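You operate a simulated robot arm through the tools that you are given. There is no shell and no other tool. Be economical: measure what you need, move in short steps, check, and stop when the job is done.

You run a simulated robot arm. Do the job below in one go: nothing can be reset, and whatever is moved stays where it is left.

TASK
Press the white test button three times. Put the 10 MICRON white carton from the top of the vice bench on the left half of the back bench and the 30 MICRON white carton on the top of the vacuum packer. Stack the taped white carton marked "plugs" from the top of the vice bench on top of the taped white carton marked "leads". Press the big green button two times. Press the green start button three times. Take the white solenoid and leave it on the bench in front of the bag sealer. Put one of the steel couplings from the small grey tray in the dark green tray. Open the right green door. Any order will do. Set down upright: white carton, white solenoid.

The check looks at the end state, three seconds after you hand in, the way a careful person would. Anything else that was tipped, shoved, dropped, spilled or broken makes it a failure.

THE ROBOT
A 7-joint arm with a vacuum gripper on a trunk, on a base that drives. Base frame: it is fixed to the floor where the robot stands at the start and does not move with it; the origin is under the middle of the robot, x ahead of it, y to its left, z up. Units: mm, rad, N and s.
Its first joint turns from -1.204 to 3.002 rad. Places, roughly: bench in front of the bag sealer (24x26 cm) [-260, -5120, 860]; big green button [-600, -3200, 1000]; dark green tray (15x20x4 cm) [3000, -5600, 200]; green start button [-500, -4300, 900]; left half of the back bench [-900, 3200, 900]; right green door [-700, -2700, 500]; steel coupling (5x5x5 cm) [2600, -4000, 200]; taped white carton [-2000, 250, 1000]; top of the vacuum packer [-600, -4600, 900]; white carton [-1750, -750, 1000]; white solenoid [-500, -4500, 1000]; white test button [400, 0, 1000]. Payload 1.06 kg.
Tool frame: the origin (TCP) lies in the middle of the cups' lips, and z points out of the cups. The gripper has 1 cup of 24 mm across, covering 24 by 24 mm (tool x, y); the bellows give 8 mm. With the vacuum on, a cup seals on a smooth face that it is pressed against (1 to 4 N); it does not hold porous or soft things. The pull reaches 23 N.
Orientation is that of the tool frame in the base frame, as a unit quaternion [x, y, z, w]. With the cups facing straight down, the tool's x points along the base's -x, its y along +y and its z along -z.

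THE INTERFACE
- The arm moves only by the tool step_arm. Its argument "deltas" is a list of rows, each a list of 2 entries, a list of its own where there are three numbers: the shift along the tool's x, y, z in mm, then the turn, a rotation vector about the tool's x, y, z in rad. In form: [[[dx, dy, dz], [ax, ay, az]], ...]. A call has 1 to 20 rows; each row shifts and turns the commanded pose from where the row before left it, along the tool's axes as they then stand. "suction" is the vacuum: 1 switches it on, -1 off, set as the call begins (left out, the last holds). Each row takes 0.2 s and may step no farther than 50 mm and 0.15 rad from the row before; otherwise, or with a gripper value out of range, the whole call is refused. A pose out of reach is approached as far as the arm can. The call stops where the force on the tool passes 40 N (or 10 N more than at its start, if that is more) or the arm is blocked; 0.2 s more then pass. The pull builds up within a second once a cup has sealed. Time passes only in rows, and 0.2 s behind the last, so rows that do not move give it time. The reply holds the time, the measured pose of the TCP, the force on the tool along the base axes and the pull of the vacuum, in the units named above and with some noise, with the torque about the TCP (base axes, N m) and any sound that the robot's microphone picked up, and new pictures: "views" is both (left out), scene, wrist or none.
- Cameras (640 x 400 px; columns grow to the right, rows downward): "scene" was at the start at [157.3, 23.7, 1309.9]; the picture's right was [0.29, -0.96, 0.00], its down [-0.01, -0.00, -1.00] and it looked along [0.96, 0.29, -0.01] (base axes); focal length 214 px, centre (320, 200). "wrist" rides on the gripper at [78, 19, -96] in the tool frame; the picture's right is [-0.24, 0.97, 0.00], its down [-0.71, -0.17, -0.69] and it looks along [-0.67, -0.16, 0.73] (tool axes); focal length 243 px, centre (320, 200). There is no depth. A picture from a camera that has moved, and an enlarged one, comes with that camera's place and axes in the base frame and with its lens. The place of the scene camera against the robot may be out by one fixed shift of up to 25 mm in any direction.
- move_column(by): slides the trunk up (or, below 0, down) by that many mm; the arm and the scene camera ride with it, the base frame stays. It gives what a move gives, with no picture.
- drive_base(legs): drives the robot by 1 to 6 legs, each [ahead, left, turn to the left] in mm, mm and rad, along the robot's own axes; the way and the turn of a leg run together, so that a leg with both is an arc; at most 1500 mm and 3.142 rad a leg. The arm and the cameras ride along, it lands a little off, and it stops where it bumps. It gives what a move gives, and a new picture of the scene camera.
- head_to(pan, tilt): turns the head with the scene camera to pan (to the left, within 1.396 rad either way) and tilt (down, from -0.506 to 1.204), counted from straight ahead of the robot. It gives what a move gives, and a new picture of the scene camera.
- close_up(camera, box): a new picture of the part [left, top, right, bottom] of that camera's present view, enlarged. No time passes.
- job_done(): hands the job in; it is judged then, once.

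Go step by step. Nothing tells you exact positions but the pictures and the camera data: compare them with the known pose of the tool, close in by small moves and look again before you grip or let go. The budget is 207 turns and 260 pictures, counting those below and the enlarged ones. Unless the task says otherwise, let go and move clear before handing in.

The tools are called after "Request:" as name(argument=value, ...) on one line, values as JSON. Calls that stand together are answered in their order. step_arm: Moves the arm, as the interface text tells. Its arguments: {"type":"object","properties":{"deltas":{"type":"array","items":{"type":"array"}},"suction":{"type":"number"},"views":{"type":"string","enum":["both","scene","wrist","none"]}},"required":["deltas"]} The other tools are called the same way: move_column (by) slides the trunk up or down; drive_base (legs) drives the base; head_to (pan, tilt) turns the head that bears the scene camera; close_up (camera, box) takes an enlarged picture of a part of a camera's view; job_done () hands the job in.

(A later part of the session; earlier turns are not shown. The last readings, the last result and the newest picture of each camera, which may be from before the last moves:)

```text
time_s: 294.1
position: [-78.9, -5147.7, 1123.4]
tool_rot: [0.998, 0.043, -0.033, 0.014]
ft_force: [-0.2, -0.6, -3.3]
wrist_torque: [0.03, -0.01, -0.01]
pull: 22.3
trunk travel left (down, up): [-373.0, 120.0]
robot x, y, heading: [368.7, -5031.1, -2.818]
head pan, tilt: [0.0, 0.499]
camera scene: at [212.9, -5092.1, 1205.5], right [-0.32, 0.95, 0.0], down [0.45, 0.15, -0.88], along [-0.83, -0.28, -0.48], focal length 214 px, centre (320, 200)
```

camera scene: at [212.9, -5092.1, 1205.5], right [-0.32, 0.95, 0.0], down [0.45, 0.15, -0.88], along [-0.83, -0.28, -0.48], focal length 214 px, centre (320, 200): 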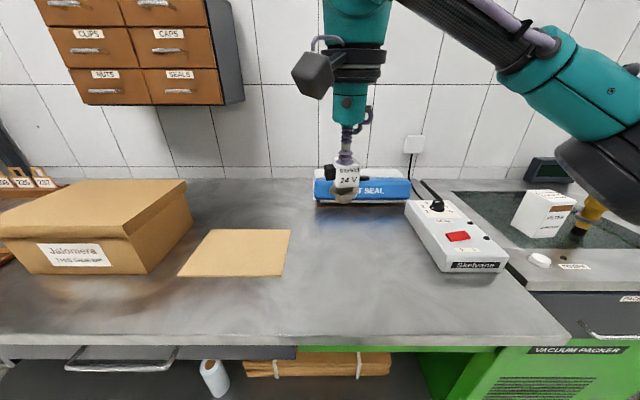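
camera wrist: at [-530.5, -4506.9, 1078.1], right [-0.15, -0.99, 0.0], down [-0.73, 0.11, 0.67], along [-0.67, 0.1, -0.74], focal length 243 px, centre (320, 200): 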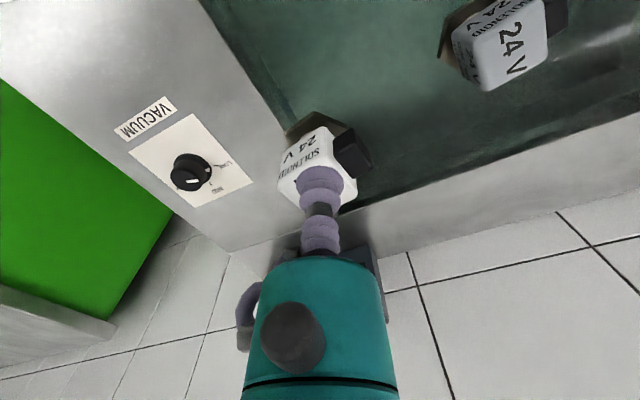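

The clear patch in front of the sealer is centred around (-245, -5128). I'll roll ahead 80, extend over it and straighten the tool.

Request:
drive_base(legs=[[80, 0, 0]])

Request:
step_arm(deltas=[[[-28, -17, 0], [0.012, 0.032, 0]], [[-28, -17, 0], [0.013, 0.033, 0]], [[-29, -18, 0], [0, 0, 0]], [[0, 0, 0], [0, 0, 0]]], views="none")

Request:
move_column(by=-120)

Request:
step_arm(deltas=[[[0, 0, 0], [0, 0, 0]]], views="both")

```text
time_s: 295.1
position: [-155.5, -5173.1, 1122.6]
tool_rot: [0.998, 0.043, -0.032, 0.014]
ft_force: [-0.3, -0.5, -1.9]
wrist_torque: [0.0, -0.06, -0.01]
pull: 22.6
trunk travel left (down, up): [-373.0, 120.0]
robot x, y, heading: [292.3, -5054.7, -2.821]
head pan, tilt: [0.0, 0.499]
camera scene: at [135.7, -5117.9, 1205.4], right [-0.32, 0.95, 0.0], down [0.45, 0.15, -0.88], along [-0.83, -0.28, -0.48], focal length 214 px, centre (320, 200)
```

scene: 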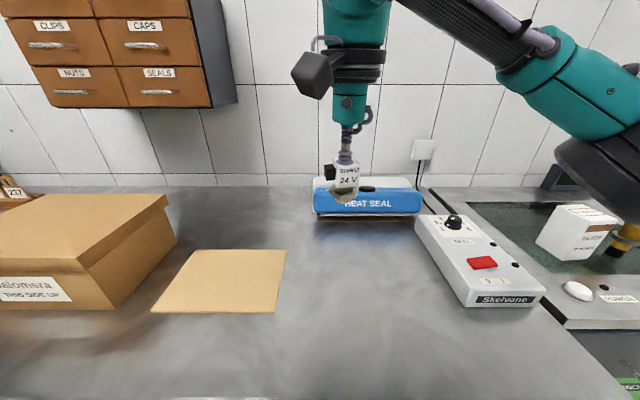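

```text
time_s: 296.1
position: [-245.2, -5127.4, 1126.5]
tool_rot: [0.999, 0.043, 0.0, 0.0]
ft_force: [0.4, -0.2, -3.3]
wrist_torque: [0.0, 0.01, 0.0]
pull: 22.9
trunk travel left (down, up): [-373.0, 120.0]
robot x, y, heading: [294.0, -5058.3, -2.822]
head pan, tilt: [0.0, 0.499]
```

```text
time_s: 297.6
position: [-245.7, -5129.1, 1005.6]
tool_rot: [0.999, 0.043, -0.002, 0.001]
ft_force: [0.5, 0.2, -1.8]
wrist_torque: [0.03, -0.04, -0.02]
pull: 23.0
trunk travel left (down, up): [-253.0, 240.0]
robot x, y, heading: [292.5, -5055.7, -2.816]
head pan, tilt: [0.0, 0.499]
```

```text
time_s: 298.0
position: [-245.0, -5127.9, 1006.7]
tool_rot: [0.999, 0.044, -0.001, -0.001]
ft_force: [0.5, 0.2, -2.9]
wrist_torque: [0.0, -0.03, 0.0]
pull: 22.4
trunk travel left (down, up): [-253.0, 240.0]
robot x, y, heading: [293.3, -5059.7, -2.816]
head pan, tilt: [0.0, 0.499]
camera scene: at [110.2, -5126.4, 1086.6], right [-0.32, 0.95, 0.0], down [0.45, 0.15, -0.88], along [-0.83, -0.28, -0.48], focal length 214 px, centre (320, 200)
camera wrist: at [-163.5, -5140.8, 1101.5], right [-0.15, -0.99, 0.0], down [-0.72, 0.11, 0.69], along [-0.68, 0.1, -0.73], focal length 243 px, centre (320, 200)
```

scene: 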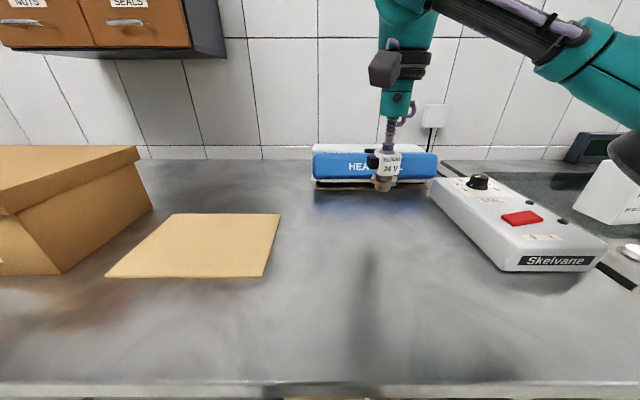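
wrist: 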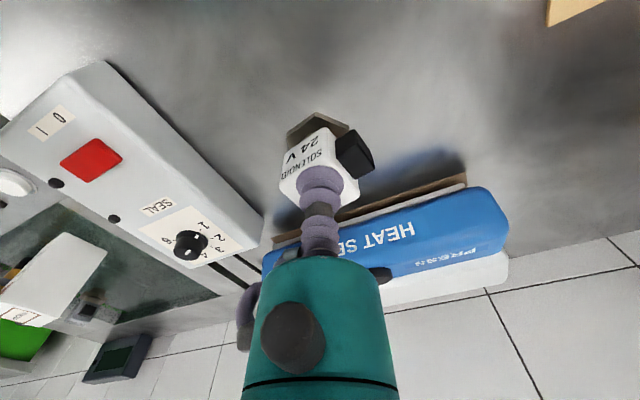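

The landing point is clear table just in front of the sealer. Lowering.

Request:
move_column(by=-50)

Request:
step_arm(deltas=[[[0, 0, 8], [0, 0, 0]], [[0, 0, 8], [0, 0, 0]], [[0, 0, 0], [0, 0, 0]]], views="scene")

```text
time_s: 298.9
position: [-243.5, -5128.3, 955.2]
tool_rot: [0.999, 0.043, -0.001, 0.001]
ft_force: [-0.4, -0.7, -2.3]
wrist_torque: [-0.01, -0.03, 0.0]
pull: 23.5
trunk travel left (down, up): [-203.0, 290.0]
robot x, y, heading: [293.6, -5059.1, -2.82]
head pan, tilt: [0.0, 0.499]
```

```text
time_s: 299.7
position: [-243.4, -5128.9, 939.3]
tool_rot: [0.999, 0.044, -0.001, -0.001]
ft_force: [0.0, -0.2, -2.3]
wrist_torque: [0.02, -0.02, 0.03]
pull: 22.8
trunk travel left (down, up): [-203.0, 290.0]
robot x, y, heading: [295.5, -5059.8, -2.817]
head pan, tilt: [0.0, 0.499]
camera scene: at [97.2, -5130.8, 1035.3], right [-0.32, 0.95, 0.0], down [0.45, 0.15, -0.88], along [-0.83, -0.28, -0.48], focal length 214 px, centre (320, 200)
```

scene: 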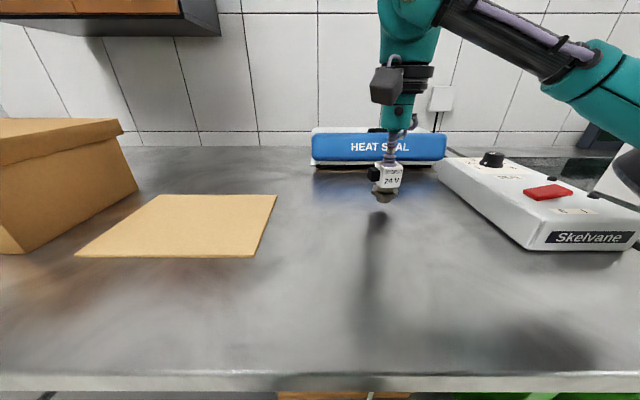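

Request:
step_arm(deltas=[[[0, 0, 5], [0, 0, 0]], [[0, 0, 4], [0, 0, 0]], [[0, 0, 3], [0, 0, 0]], [[0, 0, 0], [0, 0, 0]]], views="none")

```text
time_s: 300.7
position: [-244.1, -5129.3, 927.9]
tool_rot: [0.999, 0.042, -0.001, 0.0]
ft_force: [0.3, -0.8, -1.8]
wrist_torque: [-0.01, -0.01, 0.02]
pull: 22.5
trunk travel left (down, up): [-203.0, 290.0]
robot x, y, heading: [294.5, -5061.8, -2.819]
head pan, tilt: [0.0, 0.499]
```

Request:
step_arm(deltas=[[[0, 0, 3], [0, 0, 0]], [[0, 0, 3], [0, 0, 0]], [[0, 0, 2], [0, 0, 0]], [[0, 0, 0], [0, 0, 0]]], views="scene")

```text
time_s: 301.7
position: [-243.6, -5129.6, 920.0]
tool_rot: [0.999, 0.043, -0.002, 0.001]
ft_force: [-1.8, 0.9, 19.4]
wrist_torque: [0.06, 0.01, 0.01]
pull: 23.2
trunk travel left (down, up): [-203.0, 290.0]
robot x, y, heading: [290.3, -5059.1, -2.82]
head pan, tilt: [0.0, 0.499]
camera scene: at [98.3, -5130.5, 1035.6], right [-0.32, 0.95, 0.0], down [0.45, 0.15, -0.88], along [-0.83, -0.28, -0.48], focal length 214 px, centre (320, 200)
```

scene: 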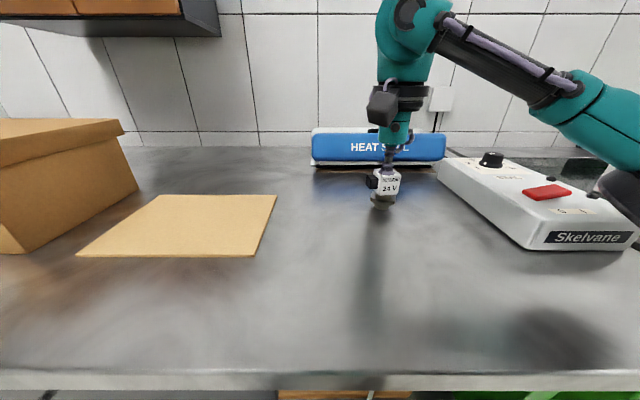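

It's standing on the bench. I'll ease off, release and lift.

Request:
step_arm(deltas=[[[0, 0, -3], [0, 0, 0]], [[0, 0, 0], [0, 0, 0]], [[0, 0, 0], [0, 0, 0]], [[0, 0, 0], [0, 0, 0]], [[0, 0, -5], [0, 0, 0]], [[0, 0, -15], [0, 0, 0]], [[0, 0, -30], [0, 0, 0]]], suction=-1, views="scene")

Request:
move_column(by=180)

Request:
drive_base(legs=[[-450, 0, 0]])

Request:
close_up(camera="scene", box=[220, 120, 620, 340])

```text
time_s: 303.3
position: [-243.4, -5126.8, 973.0]
tool_rot: [0.999, 0.044, -0.001, -0.001]
ft_force: [-0.5, 0.2, -0.7]
wrist_torque: [0.0, 0.0, -0.01]
pull: 0.1
trunk travel left (down, up): [-203.0, 290.0]
robot x, y, heading: [291.5, -5062.3, -2.818]
head pan, tilt: [0.0, 0.499]
camera scene: at [97.4, -5130.8, 1035.4], right [-0.32, 0.95, 0.0], down [0.45, 0.15, -0.88], along [-0.83, -0.28, -0.48], focal length 214 px, centre (320, 200)
```

scene: 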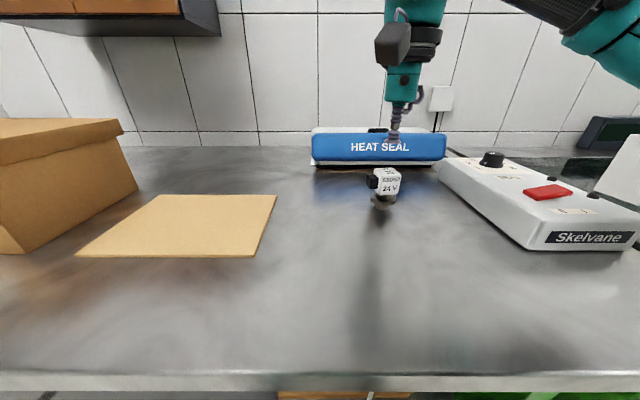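

```text
time_s: 305.3
position: [-244.8, -5127.8, 1152.9]
tool_rot: [0.999, 0.043, 0.001, 0.0]
ft_force: [0.5, 0.2, -0.7]
wrist_torque: [-0.02, 0.02, -0.01]
pull: 0.0
trunk travel left (down, up): [-383.0, 110.0]
robot x, y, heading: [291.1, -5056.7, -2.823]
head pan, tilt: [0.0, 0.499]
```

```text
time_s: 308.0
position: [177.0, -4986.5, 1152.2]
tool_rot: [0.999, 0.039, -0.001, 0.0]
ft_force: [0.5, -0.4, -0.4]
wrist_torque: [0.01, 0.05, -0.03]
pull: 0.1
trunk travel left (down, up): [-383.0, 110.0]
robot x, y, heading: [717.4, -4920.3, -2.822]
head pan, tilt: [0.0, 0.499]
camera scene: at [561.6, -4976.0, 1216.5], right [-0.31, 0.95, 0.0], down [0.45, 0.15, -0.88], along [-0.83, -0.27, -0.48], focal length 214 px, centre (320, 200)
```

scene: 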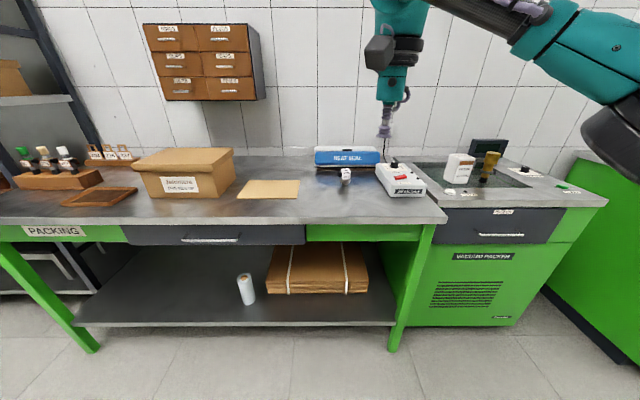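

```text
1.60 times, centred on (420, 230) of scene
camera zoom: at [561.6, -4976.0, 1216.5], right [-0.31, 0.95, 0.0], down [0.45, 0.15, -0.88], along [-0.83, -0.27, -0.48], focal length 343 px, centre (160, 152)
```

zoom: 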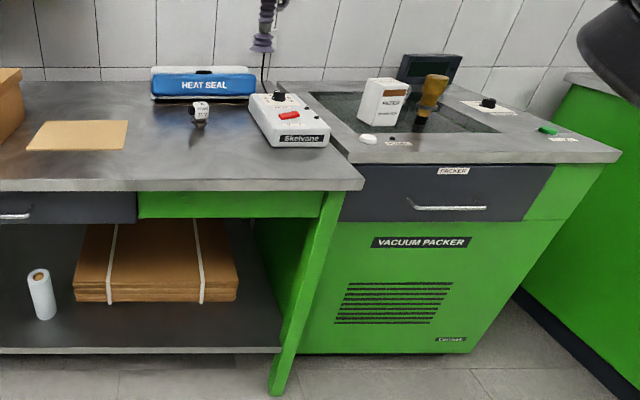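

The solenoid, carton and packer all look right. Next I'll turn round to look at the couplings and the dark green tray on the other side.

Request:
drive_base(legs=[[0, 0, 3.14], [400, 0, 0]])

Request:
close_up(camera="scene", box=[100, 100, 540, 360])

```text
time_s: 317.9
position: [1646.9, -4749.3, 1151.7]
tool_rot: [-0.028, 1.0, 0.0, 0.001]
ft_force: [-0.4, -0.2, -1.1]
wrist_torque: [0.0, 0.02, 0.0]
pull: 0.1
trunk travel left (down, up): [-383.0, 110.0]
robot x, y, heading: [1108.0, -4801.7, 0.294]
head pan, tilt: [0.0, 0.499]
camera scene: at [1281.7, -4754.8, 1216.3], right [0.29, -0.96, 0.0], down [-0.46, -0.14, -0.88], along [0.84, 0.25, -0.48], focal length 214 px, centre (320, 200)
```

scene: 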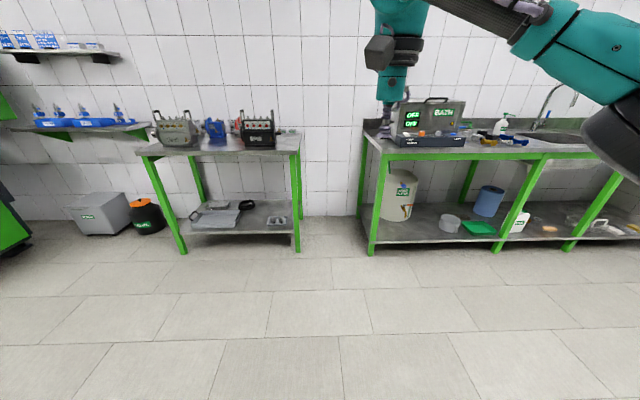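

```text
1.45 times, centred on (320, 230) of scene
camera zoom: at [1281.7, -4754.8, 1216.3], right [0.29, -0.96, 0.0], down [-0.46, -0.14, -0.88], along [0.84, 0.25, -0.48], focal length 312 px, centre (320, 156)
```

zoom: 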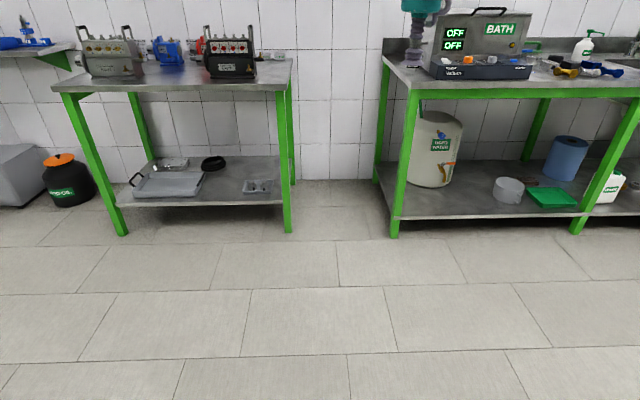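

The couplings are in the small grey tray on the left table's lower shelf, and the dark green tray is on the lower shelf of the wash bench; both are near z 200. Here in open floor I'll test how low the arm reaches with the trunk down.

Request:
move_column(by=-380)

Request:
step_arm(deltas=[[[0, -30, 40], [0, 0, 0]], [[0, -30, 40], [0, 0, 0]], [[0, -30, 40], [0, 0, 0]], [[0, 0, 45], [0, 0, 0]], [[0, 0, 45], [0, 0, 0]], [[0, 0, 45], [0, 0, 0]], [[0, 0, 45], [0, 0, 0]], [[0, 0, 45], [0, 0, 0]], [[0, 0, 45], [0, 0, 0]], [[0, 0, 45], [0, 0, 0]]], views="both")

```text
time_s: 321.5
position: [1646.4, -4749.9, 773.2]
tool_rot: [-0.028, 1.0, 0.0, 0.001]
ft_force: [-0.5, -0.5, 0.3]
wrist_torque: [-0.04, -0.04, 0.0]
pull: 0.0
trunk travel left (down, up): [-3.0, 490.0]
robot x, y, heading: [1109.7, -4799.1, 0.293]
head pan, tilt: [0.0, 0.499]
```

```text
time_s: 323.7
position: [1653.2, -4839.6, 338.9]
tool_rot: [-0.028, 1.0, 0.0, 0.001]
ft_force: [-0.4, -0.1, 0.3]
wrist_torque: [-0.01, -0.02, 0.0]
pull: 0.1
trunk travel left (down, up): [-3.0, 490.0]
robot x, y, heading: [1106.2, -4804.1, 0.29]
head pan, tilt: [0.0, 0.499]
camera scene: at [1384.5, -4724.0, 829.2], right [0.29, -0.96, 0.0], down [-0.46, -0.14, -0.88], along [0.84, 0.25, -0.48], focal length 214 px, centre (320, 200)
camera wrist: at [1574.1, -4824.9, 434.9], right [0.18, 0.98, 0.0], down [0.71, -0.13, 0.69], along [0.68, -0.12, -0.73], focal length 243 px, centre (320, 200)
```

scene: 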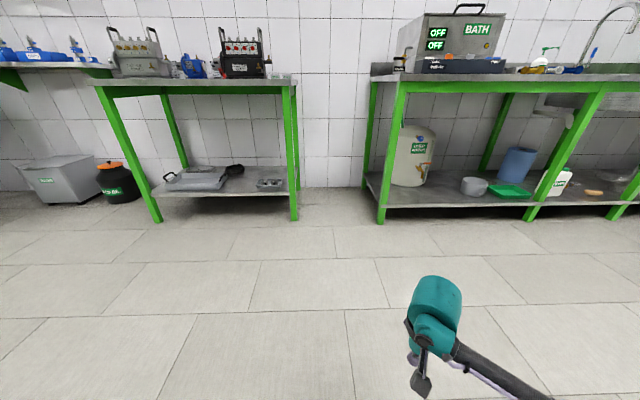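
wrist: 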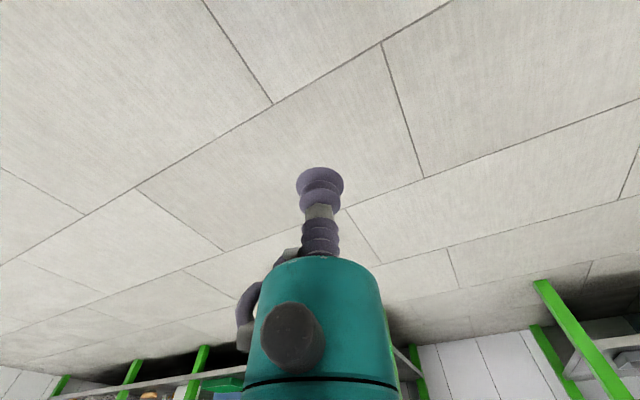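

Excellent: it reaches z≈340 at 510 ahead with the tool straight down. Now a close look at the shelf targets.

Request:
close_up(camera="scene", box=[150, 130, 310, 230])

Request:
close_up(camera="scene", box=[440, 130, 600, 230])

```text
4.00 times, centred on (230, 180) of scene
camera zoom: at [1384.5, -4724.0, 829.2], right [0.29, -0.96, 0.0], down [-0.46, -0.14, -0.88], along [0.84, 0.25, -0.48], focal length 858 px, centre (680, 280)
```

zoom: 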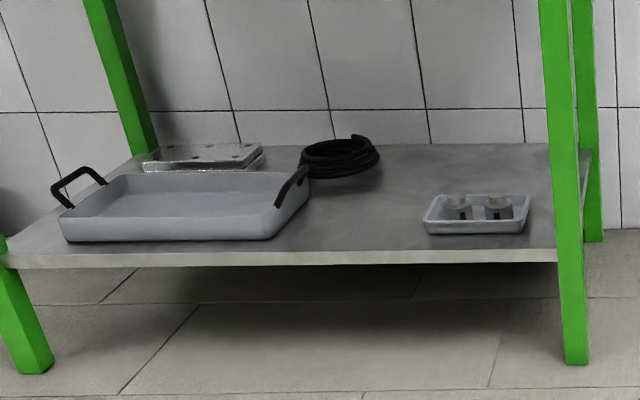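

```text
4.00 times, centred on (520, 180) of scene
camera zoom: at [1384.5, -4724.0, 829.2], right [0.29, -0.96, 0.0], down [-0.46, -0.14, -0.88], along [0.84, 0.25, -0.48], focal length 858 px, centre (-480, 280)
```

zoom: 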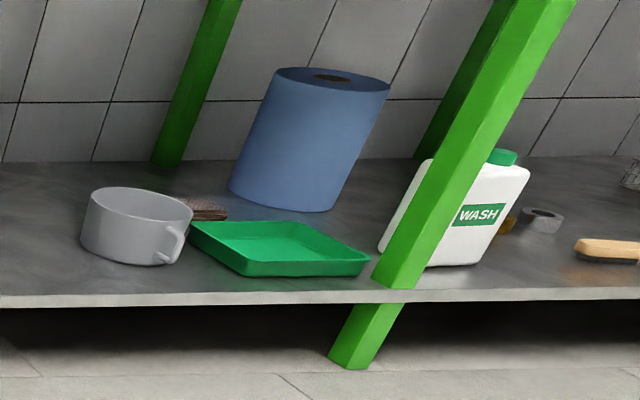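

The couplings' tray is at (2597, -3990) and the green tray at (2998, -5583). I'll drive toward the coupling shelf, arm kept low.

Request:
drive_base(legs=[[0, 607, 0], [900, 0, 0]])

Request:
step_arm(deltas=[[[0, 0, 0], [0, 0, 0]]], views="wrist")

```text
time_s: 333.8
position: [2354.4, -4009.2, 340.1]
tool_rot: [-0.027, 1.0, 0.0, 0.001]
ft_force: [-0.2, 0.2, 0.0]
wrist_torque: [-0.02, 0.0, 0.02]
pull: 0.1
trunk travel left (down, up): [-3.0, 490.0]
robot x, y, heading: [1809.3, -3973.7, 0.293]
head pan, tilt: [0.0, 0.499]
camera scene: at [2085.8, -3893.8, 829.2], right [0.29, -0.96, 0.0], down [-0.46, -0.14, -0.88], along [0.84, 0.25, -0.48], focal length 214 px, centre (320, 200)
```

scene: 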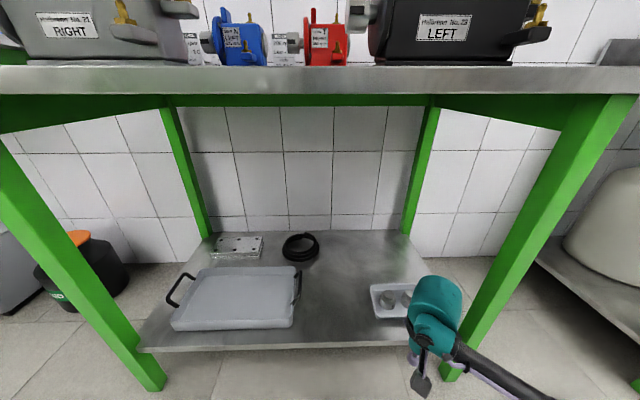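

```text
time_s: 334.2
position: [2354.2, -4009.3, 339.5]
tool_rot: [-0.028, 1.0, 0.001, 0.002]
ft_force: [-0.1, 0.1, -0.3]
wrist_torque: [0.03, 0.07, 0.02]
pull: 0.0
trunk travel left (down, up): [-3.0, 490.0]
robot x, y, heading: [1808.6, -3973.8, 0.294]
head pan, tilt: [0.0, 0.499]
camera wrist: at [2275.5, -3994.4, 435.4], right [0.18, 0.98, 0.0], down [0.72, -0.13, 0.69], along [0.67, -0.12, -0.73], focal length 243 px, centre (320, 200)
```

wrist: 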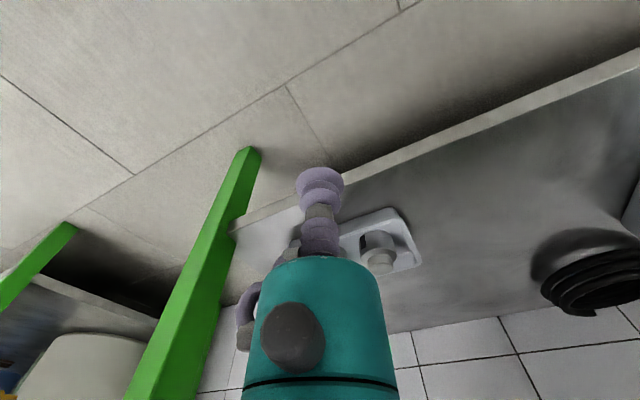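

Lined up: the tray is about 229 ahead and 60 right of the cup. I'll drive in 150 and look again.

Request:
drive_base(legs=[[150, 0, 0]])

Request:
step_arm(deltas=[[[0, -30, 0], [0, 0, 0]], [[0, -20, 0], [0, 0, 0]], [[0, 0, 0], [0, 0, 0]]], views="both")

Request:
close_up(camera="wrist", box=[240, 80, 460, 280])

```text
time_s: 335.6
position: [2498.1, -3967.1, 339.7]
tool_rot: [-0.028, 1.0, 0.0, 0.001]
ft_force: [0.3, -0.1, -0.5]
wrist_torque: [0.0, 0.02, -0.01]
pull: 0.0
trunk travel left (down, up): [-3.0, 490.0]
robot x, y, heading: [1952.7, -3927.3, 0.298]
head pan, tilt: [0.0, 0.499]
camera scene: at [2230.0, -3850.8, 829.2], right [0.29, -0.96, 0.0], down [-0.46, -0.14, -0.88], along [0.84, 0.25, -0.48], focal length 214 px, centre (320, 200)
```

scene: 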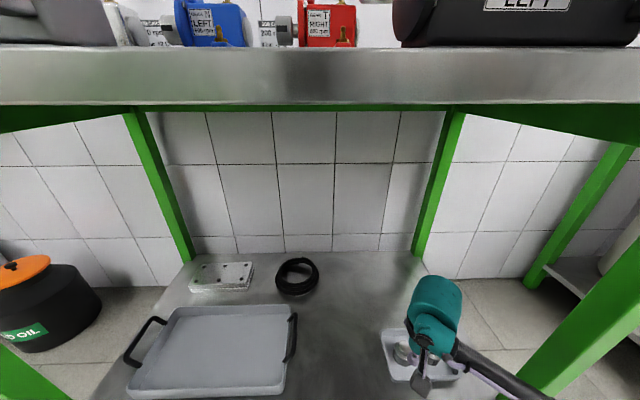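

```text
time_s: 336.4
position: [2501.8, -4016.8, 337.8]
tool_rot: [-0.027, 1.0, -0.001, 0.001]
ft_force: [-0.2, 0.4, 0.2]
wrist_torque: [-0.01, 0.03, 0.01]
pull: 0.1
trunk travel left (down, up): [-3.0, 490.0]
robot x, y, heading: [1955.7, -3926.4, 0.29]
head pan, tilt: [0.0, 0.499]
camera scene: at [2230.1, -3850.8, 829.2], right [0.29, -0.96, 0.0], down [-0.46, -0.14, -0.88], along [0.84, 0.25, -0.48], focal length 214 px, centre (320, 200)
camera wrist: at [2423.1, -4002.0, 434.6], right [0.18, 0.98, 0.0], down [0.72, -0.13, 0.69], along [0.67, -0.12, -0.73], focal length 243 px, centre (320, 200)
```

scene: 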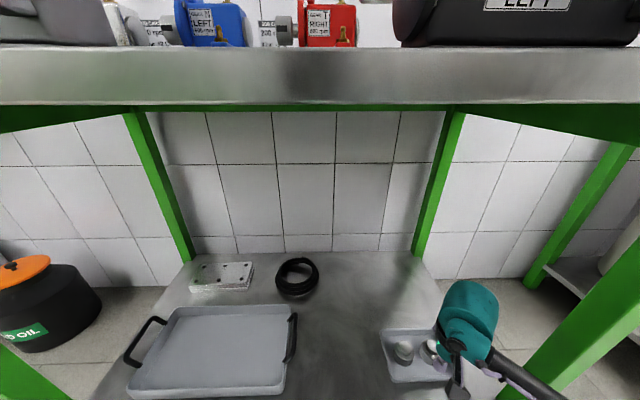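
wrist: 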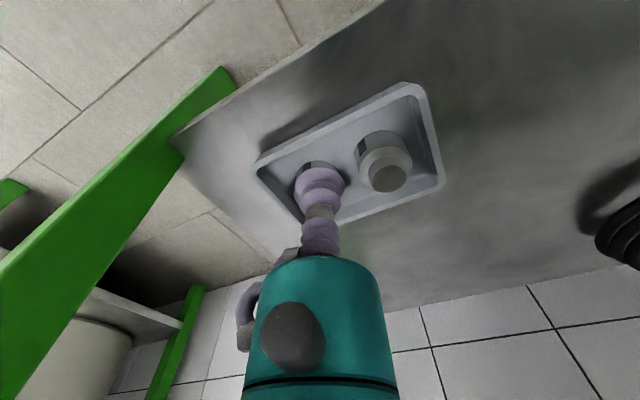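

```text
2.00 times, centred on (350, 180) of wrist
camera zoom: at [2423.1, -4002.0, 434.6], right [0.18, 0.98, 0.0], down [0.72, -0.13, 0.69], along [0.67, -0.12, -0.73], focal length 485 px, centre (260, 240)
```

zoom: 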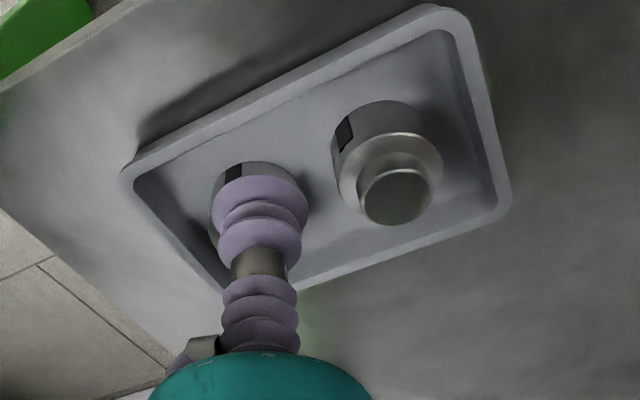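

Two couplings, each with a flat round boss on top. I'll take the one further from the leg, top centre at about (2570, -3964).

Request:
step_arm(deltas=[[[-24, 16, 0], [0, 0, 0]], [[-24, 16, 0], [0, 0, 0]], [[-23, 17, 0], [0, 0, 0]], [[0, 0, 25], [0, 0, 0]], [[0, 0, 0], [0, 0, 0]]], views="wrist")

Request:
close_up(camera="wrist", box=[240, 80, 440, 230])

```text
time_s: 337.6
position: [2571.1, -3962.8, 313.8]
tool_rot: [-0.028, 1.0, 0.0, 0.001]
ft_force: [-0.4, 0.2, 0.3]
wrist_torque: [0.0, 0.0, -0.05]
pull: 0.1
trunk travel left (down, up): [-3.0, 490.0]
robot x, y, heading: [1953.6, -3926.1, 0.293]
head pan, tilt: [0.0, 0.499]
camera wrist: at [2492.4, -3948.2, 410.2], right [0.18, 0.98, 0.0], down [0.72, -0.13, 0.69], along [0.67, -0.12, -0.73], focal length 243 px, centre (320, 200)
```

wrist: 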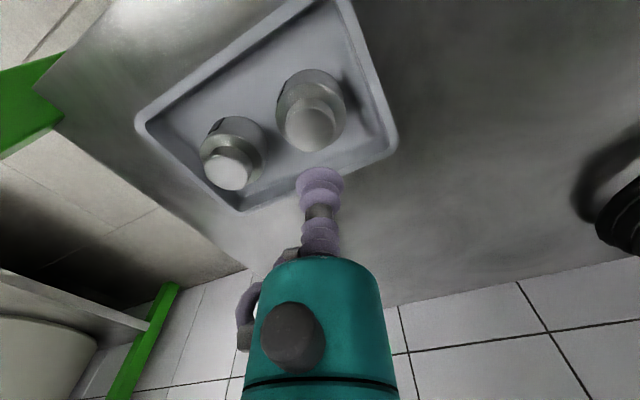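

```text
2.67 times, centred on (340, 155) of wrist
camera zoom: at [2492.4, -3948.2, 410.2], right [0.18, 0.98, 0.0], down [0.72, -0.13, 0.69], along [0.67, -0.12, -0.73], focal length 647 px, centre (267, 320)
```

zoom: 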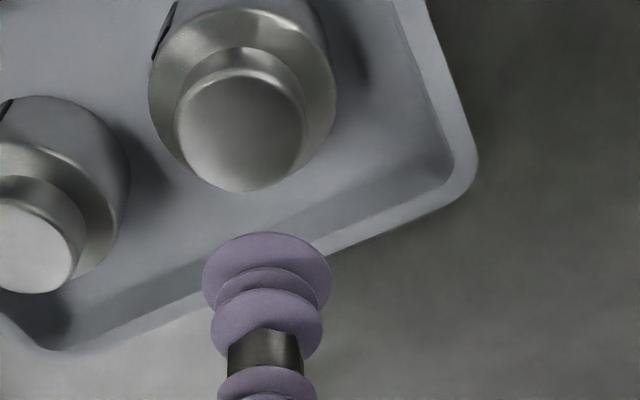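

Request:
step_arm(deltas=[[[11, -4, 10], [0, 0, 0]], [[0, 0, 12], [0, 0, 0]], [[0, 0, 0], [0, 0, 0]]], views="wrist")

Request:
close_up(camera="wrist", box=[240, 80, 440, 230])

```text
time_s: 338.4
position: [2559.3, -3968.3, 292.0]
tool_rot: [-0.028, 1.0, 0.0, 0.002]
ft_force: [0.2, 0.2, -0.5]
wrist_torque: [0.02, -0.01, -0.02]
pull: 0.1
trunk travel left (down, up): [-3.0, 490.0]
robot x, y, heading: [1952.0, -3929.9, 0.287]
head pan, tilt: [0.0, 0.499]
camera wrist: at [2481.1, -3953.7, 387.3], right [0.18, 0.98, 0.0], down [0.72, -0.13, 0.69], along [0.67, -0.12, -0.73], focal length 243 px, centre (320, 200)
```

wrist: 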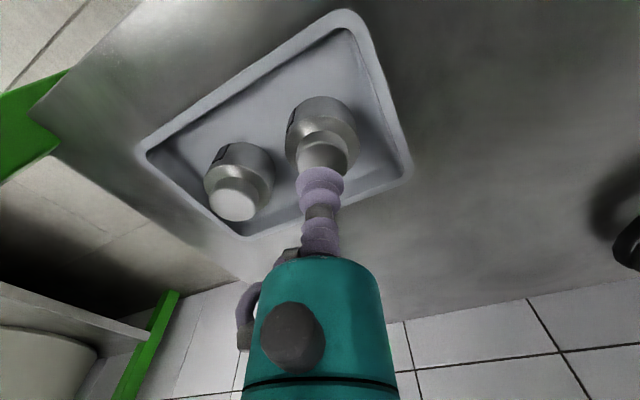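

```text
2.67 times, centred on (340, 155) of wrist
camera zoom: at [2481.1, -3953.7, 387.3], right [0.18, 0.98, 0.0], down [0.72, -0.13, 0.69], along [0.67, -0.12, -0.73], focal length 647 px, centre (267, 320)
```

zoom: 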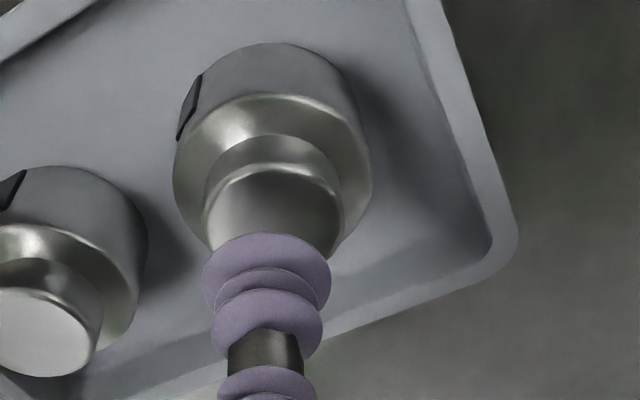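

Centred. Vacuum on, and descend.

Request:
step_arm(deltas=[[[-2, 1, 8], [0, 0, 0]], [[0, 0, 8], [0, 0, 0]], [[0, 0, 5], [0, 0, 0]], [[0, 0, 3], [0, 0, 0]], [[0, 0, 0], [0, 0, 0]], [[0, 0, 0], [0, 0, 0]]], suction=1, views="wrist")

```text
time_s: 339.8
position: [2560.2, -3965.7, 269.4]
tool_rot: [-0.026, 1.0, 0.0, 0.002]
ft_force: [2.4, -1.3, 12.8]
wrist_torque: [-0.02, -0.02, 0.0]
pull: 23.3
trunk travel left (down, up): [-3.0, 490.0]
robot x, y, heading: [1955.6, -3929.7, 0.288]
head pan, tilt: [0.0, 0.499]
camera wrist: at [2482.0, -3951.3, 364.7], right [0.18, 0.98, 0.0], down [0.71, -0.13, 0.69], along [0.68, -0.12, -0.73], focal length 243 px, centre (320, 200)
```

wrist: 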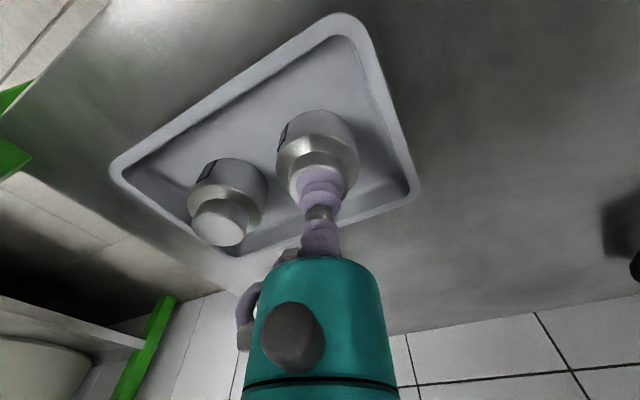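

Sealed. Lift 75 mm, then back the base straight out.

Request:
step_arm(deltas=[[[0, 0, -10], [0, 0, 0]], [[0, 0, -20], [0, 0, 0]], [[0, 0, -25], [0, 0, 0]], [[0, 0, -25], [0, 0, 0]], [[0, 0, 0], [0, 0, 0]]], views="wrist")

```text
time_s: 341.0
position: [2559.4, -3964.0, 347.5]
tool_rot: [-0.028, 1.0, 0.001, 0.002]
ft_force: [-0.2, 0.0, -2.4]
wrist_torque: [0.03, 0.04, -0.01]
pull: 22.6
trunk travel left (down, up): [-3.0, 490.0]
robot x, y, heading: [1954.9, -3929.5, 0.293]
head pan, tilt: [0.0, 0.499]
camera wrist: at [2481.1, -3951.0, 443.8], right [0.18, 0.98, 0.0], down [0.72, -0.13, 0.69], along [0.67, -0.12, -0.73], focal length 243 px, centre (320, 200)
```

wrist: 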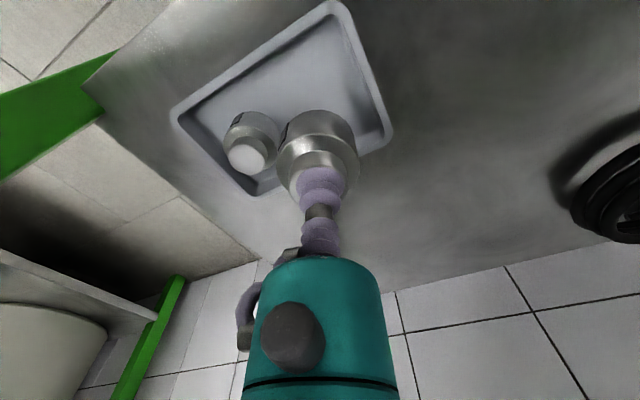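

Coupling held. I'll back out and strafe right along the benches to the green tray.

Request:
drive_base(legs=[[-600, 0, 0], [0, -1000, 0], [0, -520, 0], [200, 0, 0]])

Request:
close_up(camera="scene", box=[220, 100, 620, 350])

```text
time_s: 359.1
position: [2583.6, -5570.6, 347.8]
tool_rot: [-0.017, 1.0, 0.0, 0.001]
ft_force: [0.7, 0.3, -2.8]
wrist_torque: [0.02, 0.05, 0.01]
pull: 23.1
trunk travel left (down, up): [-3.0, 490.0]
robot x, y, heading: [1976.0, -5515.9, 0.27]
head pan, tilt: [0.0, 0.499]
camera scene: at [2257.5, -5448.2, 829.1], right [0.27, -0.96, 0.0], down [-0.46, -0.13, -0.88], along [0.85, 0.23, -0.48], focal length 214 px, centre (320, 200)
```

scene: 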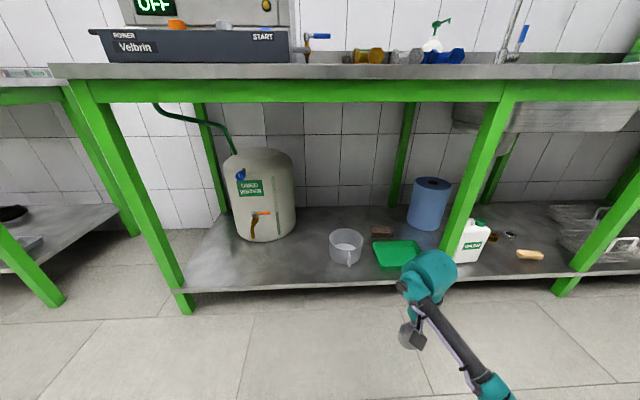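

```text
1.60 times, centred on (420, 225) of scene
camera zoom: at [2257.5, -5448.2, 829.1], right [0.27, -0.96, 0.0], down [-0.46, -0.13, -0.88], along [0.85, 0.23, -0.48], focal length 343 px, centre (160, 160)
```

zoom: 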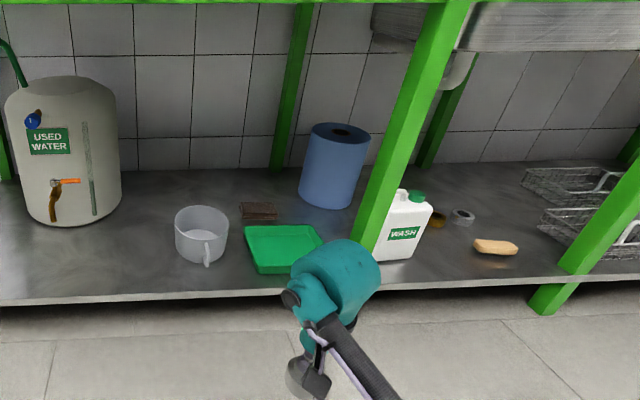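

The tray is at (2997, -5580), with the pot to its left and a leg 113 to its right. I'll square up, move the cup right by 100, and drive in.

Request:
step_arm(deltas=[[[0, -34, 0], [0, 0, 0]], [[0, -34, 0], [0, 0, 0]], [[0, -30, 0], [0, 0, 0]], [[0, 0, 0], [0, 0, 0]]], views="none")

Request:
drive_base(legs=[[0, 0, 0.025], [300, 0, 0]])

Request:
step_arm(deltas=[[[0, 0, 0], [0, 0, 0]]], views="wrist")

```text
time_s: 360.1
position: [2586.7, -5668.7, 349.3]
tool_rot: [-0.017, 1.0, 0.001, 0.0]
ft_force: [0.2, 0.6, -3.2]
wrist_torque: [-0.01, 0.01, -0.01]
pull: 22.9
trunk travel left (down, up): [-3.0, 490.0]
robot x, y, heading: [1980.4, -5518.3, 0.274]
head pan, tilt: [0.0, 0.499]
```

```text
time_s: 362.5
position: [2874.9, -5565.4, 349.0]
tool_rot: [-0.03, 1.0, 0.0, 0.0]
ft_force: [-0.5, -0.3, -2.4]
wrist_torque: [0.03, 0.03, -0.01]
pull: 22.4
trunk travel left (down, up): [-3.0, 490.0]
robot x, y, heading: [2262.9, -5433.1, 0.298]
head pan, tilt: [0.0, 0.499]
camera scene: at [2539.3, -5354.2, 829.1], right [0.29, -0.96, 0.0], down [-0.46, -0.14, -0.88], along [0.84, 0.26, -0.48], focal length 214 px, centre (320, 200)
```

scene: 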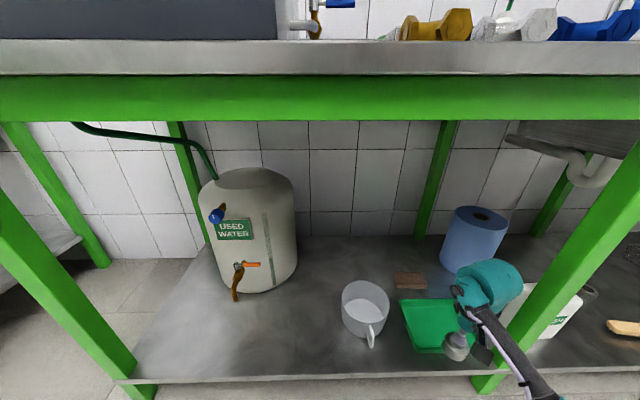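

```text
time_s: 362.9
position: [2874.4, -5564.7, 348.6]
tool_rot: [-0.03, 1.0, 0.0, 0.0]
ft_force: [-0.3, -0.1, -3.6]
wrist_torque: [-0.01, -0.02, 0.03]
pull: 22.8
trunk travel left (down, up): [-3.0, 490.0]
robot x, y, heading: [2261.4, -5431.1, 0.295]
head pan, tilt: [0.0, 0.499]
camera wrist: at [2796.9, -5550.7, 444.1], right [0.17, 0.98, 0.0], down [0.72, -0.13, 0.68], along [0.67, -0.12, -0.73], focal length 243 px, centre (320, 200)
```

wrist: 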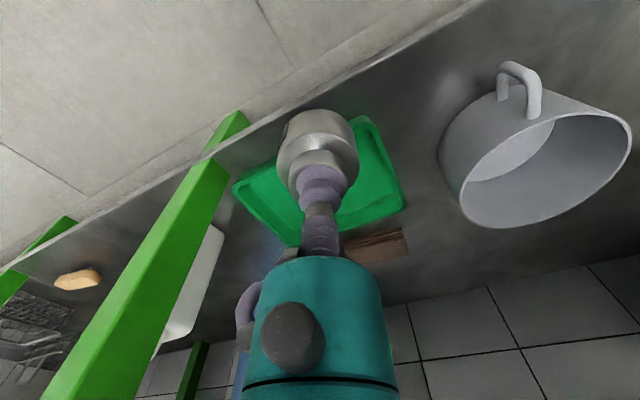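

I'll roll ahead 100 more, with the table edge still well clear of my head.

Request:
drive_base(legs=[[100, 0, 0]])

Request:
step_arm(deltas=[[[0, 0, 0], [0, 0, 0]]], views="wrist")

```text
time_s: 364.0
position: [2966.6, -5536.6, 347.4]
tool_rot: [-0.031, 1.0, 0.0, 0.0]
ft_force: [0.2, -0.1, -3.8]
wrist_torque: [-0.01, 0.03, 0.05]
pull: 23.3
trunk travel left (down, up): [-3.0, 490.0]
robot x, y, heading: [2356.7, -5405.6, 0.298]
head pan, tilt: [0.0, 0.499]
camera scene: at [2630.9, -5325.8, 829.2], right [0.29, -0.96, 0.0], down [-0.46, -0.14, -0.88], along [0.84, 0.26, -0.48], focal length 214 px, centre (320, 200)
```

scene: 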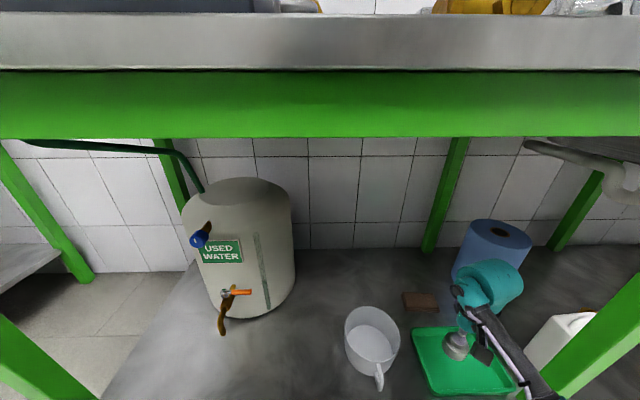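

```text
time_s: 364.4
position: [2966.9, -5536.5, 347.3]
tool_rot: [-0.032, 1.0, -0.001, 0.0]
ft_force: [0.1, 0.1, -3.6]
wrist_torque: [0.02, -0.02, -0.02]
pull: 22.7
trunk travel left (down, up): [-3.0, 490.0]
robot x, y, heading: [2355.6, -5409.3, 0.299]
head pan, tilt: [0.0, 0.499]
camera wrist: at [2888.7, -5522.1, 444.0], right [0.17, 0.98, 0.0], down [0.72, -0.13, 0.68], along [0.67, -0.12, -0.73], focal length 243 px, centre (320, 200)
```

wrist: 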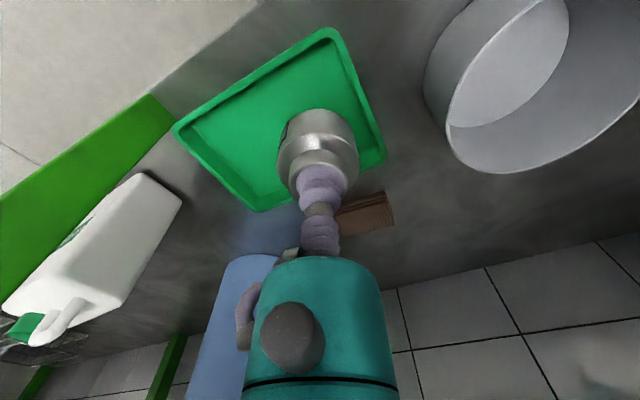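

The tray centre is at about (3005, -5580). I'll move 32 ahead and 26 right, then lower and check.

Request:
step_arm(deltas=[[[-16, -13, 0], [0, 0, 0]], [[-16, -13, 0], [0, 0, 0]], [[0, 0, 20], [0, 0, 0]], [[0, 0, 0], [0, 0, 0]]], views="both")

```text
time_s: 365.4
position: [3000.4, -5559.0, 327.7]
tool_rot: [-0.031, 1.0, 0.0, 0.0]
ft_force: [-0.4, -0.7, -4.6]
wrist_torque: [0.01, -0.01, 0.01]
pull: 22.7
trunk travel left (down, up): [-3.0, 490.0]
robot x, y, heading: [2354.0, -5403.5, 0.298]
head pan, tilt: [0.0, 0.499]
camera scene: at [2631.0, -5325.8, 829.1], right [0.29, -0.96, 0.0], down [-0.46, -0.14, -0.88], along [0.84, 0.26, -0.48], focal length 214 px, centre (320, 200)
camera wrist: at [2921.8, -5544.7, 424.2], right [0.17, 0.98, 0.0], down [0.72, -0.13, 0.69], along [0.67, -0.12, -0.73], focal length 243 px, centre (320, 200)
```

scene: 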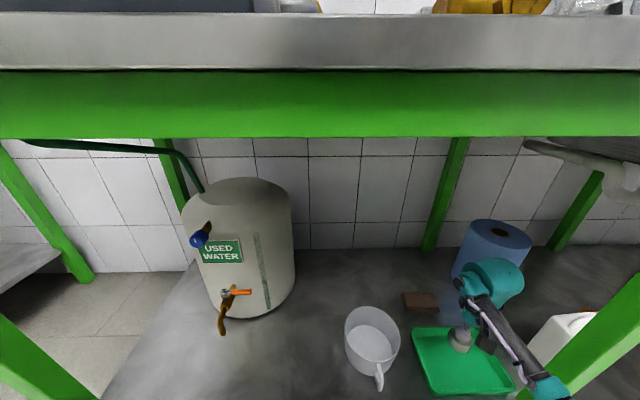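
wrist: 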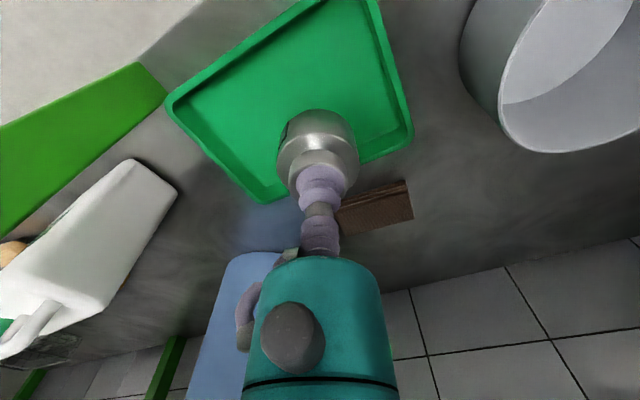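

The landing point projects well inside the tray. Lowering.

Request:
step_arm(deltas=[[[0, 0, 20], [0, 0, 0]], [[0, 0, 15], [0, 0, 0]], [[0, 0, 6], [0, 0, 0]], [[0, 0, 4], [0, 0, 0]], [[0, 0, 4], [0, 0, 0]], [[0, 0, 0], [0, 0, 0]]], views="wrist")

```text
time_s: 366.8
position: [3000.4, -5559.7, 278.8]
tool_rot: [-0.032, 0.999, 0.001, 0.0]
ft_force: [-0.5, 0.0, -4.0]
wrist_torque: [0.0, 0.03, 0.02]
pull: 22.9
trunk travel left (down, up): [-3.0, 490.0]
robot x, y, heading: [2352.0, -5403.4, 0.301]
head pan, tilt: [0.0, 0.499]
camera wrist: at [2921.9, -5546.2, 375.4], right [0.17, 0.98, 0.0], down [0.72, -0.13, 0.69], along [0.67, -0.12, -0.73], focal length 243 px, centre (320, 200)
```

wrist: 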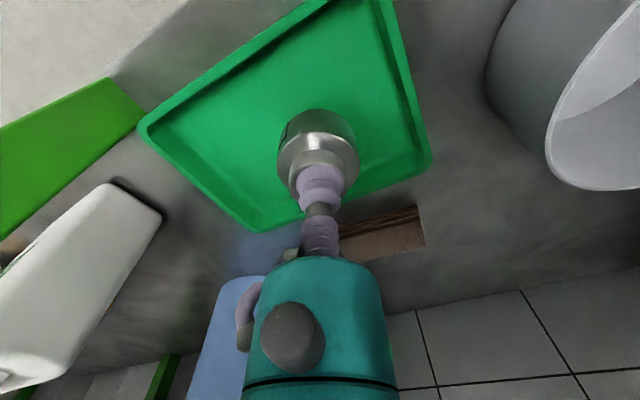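

Request:
step_arm(deltas=[[[0, 0, 4], [0, 0, 0]], [[0, 0, 4], [0, 0, 0]], [[0, 0, 3], [0, 0, 0]], [[0, 0, 0], [0, 0, 0]]], views="none")

```text
time_s: 367.8
position: [2999.9, -5559.7, 268.9]
tool_rot: [-0.031, 1.0, 0.001, -0.001]
ft_force: [0.5, 0.1, -3.6]
wrist_torque: [0.0, 0.0, -0.05]
pull: 22.8
trunk travel left (down, up): [-3.0, 490.0]
robot x, y, heading: [2352.9, -5402.6, 0.297]
head pan, tilt: [0.0, 0.499]
```

Request:
step_arm(deltas=[[[0, 0, 3], [0, 0, 0]], [[0, 0, 3], [0, 0, 0]], [[0, 0, 3], [0, 0, 0]], [[0, 0, 0], [0, 0, 0]]], views="none")

```text
time_s: 368.8
position: [3000.9, -5560.5, 260.0]
tool_rot: [-0.032, 0.999, 0.0, 0.0]
ft_force: [0.2, -1.6, -4.3]
wrist_torque: [-0.01, -0.02, 0.0]
pull: 22.9
trunk travel left (down, up): [-3.0, 490.0]
robot x, y, heading: [2354.9, -5407.0, 0.298]
head pan, tilt: [0.0, 0.499]
```

Request:
step_arm(deltas=[[[0, 0, 4], [0, 0, 0]], [[0, 0, 4], [0, 0, 0]], [[0, 0, 3], [0, 0, 0]], [[0, 0, 0], [0, 0, 0]]], views="wrist")

```text
time_s: 369.8
position: [2999.8, -5561.1, 248.3]
tool_rot: [-0.032, 0.999, 0.0, 0.0]
ft_force: [0.1, -0.1, -3.9]
wrist_torque: [0.05, 0.02, 0.02]
pull: 23.4
trunk travel left (down, up): [-3.0, 490.0]
robot x, y, heading: [2354.9, -5402.5, 0.301]
head pan, tilt: [0.0, 0.499]
camera wrist: at [2922.8, -5546.3, 344.2], right [0.17, 0.98, 0.0], down [0.72, -0.13, 0.69], along [0.67, -0.12, -0.73], focal length 243 px, centre (320, 200)
```

wrist: 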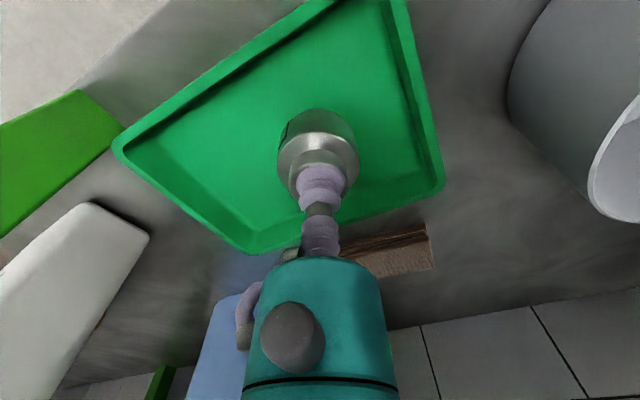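

Request:
step_arm(deltas=[[[0, 0, 4], [0, 0, 0]], [[0, 0, 4], [0, 0, 0]], [[0, 0, 3], [0, 0, 0]], [[0, 0, 0], [0, 0, 0]]], views="none")

```text
time_s: 370.8
position: [3001.3, -5560.0, 237.5]
tool_rot: [-0.031, 1.0, 0.001, 0.0]
ft_force: [0.3, -0.8, -3.9]
wrist_torque: [-0.01, 0.01, -0.01]
pull: 23.1
trunk travel left (down, up): [-3.0, 490.0]
robot x, y, heading: [2354.8, -5405.9, 0.301]
head pan, tilt: [0.0, 0.499]
```

Request:
step_arm(deltas=[[[0, 0, 3], [0, 0, 0]], [[0, 0, 3], [0, 0, 0]], [[0, 0, 3], [0, 0, 0]], [[0, 0, 0], [0, 0, 0]]], views="wrist")

```text
time_s: 371.8
position: [3000.5, -5559.9, 227.9]
tool_rot: [-0.031, 1.0, 0.001, 0.0]
ft_force: [-0.2, -0.1, -3.0]
wrist_torque: [0.01, 0.0, 0.0]
pull: 22.1
trunk travel left (down, up): [-3.0, 490.0]
robot x, y, heading: [2354.1, -5408.2, 0.299]
head pan, tilt: [0.0, 0.499]
camera wrist: at [2922.4, -5546.0, 324.3], right [0.17, 0.98, 0.0], down [0.72, -0.13, 0.69], along [0.67, -0.12, -0.73], focal length 243 px, centre (320, 200)
```

wrist: 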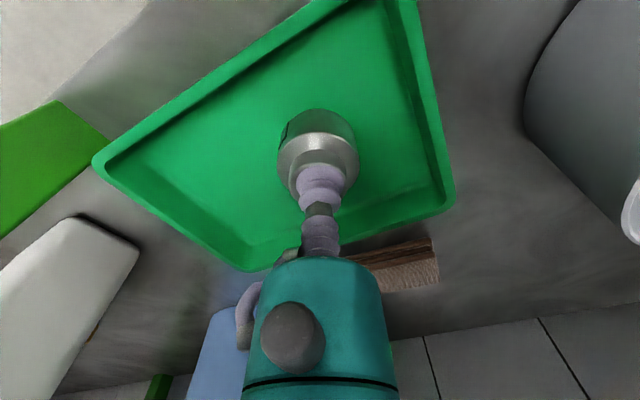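

Request:
step_arm(deltas=[[[0, 0, 4], [0, 0, 0]], [[0, 0, 4], [0, 0, 0]], [[0, 0, 3], [0, 0, 0]], [[0, 0, 0], [0, 0, 0]]], views="none")

```text
time_s: 372.8
position: [3001.5, -5560.4, 217.7]
tool_rot: [-0.031, 1.0, 0.0, 0.0]
ft_force: [0.2, 0.0, -3.5]
wrist_torque: [0.0, 0.01, 0.0]
pull: 23.0
trunk travel left (down, up): [-3.0, 490.0]
robot x, y, heading: [2353.5, -5406.9, 0.298]
head pan, tilt: [0.0, 0.499]
```

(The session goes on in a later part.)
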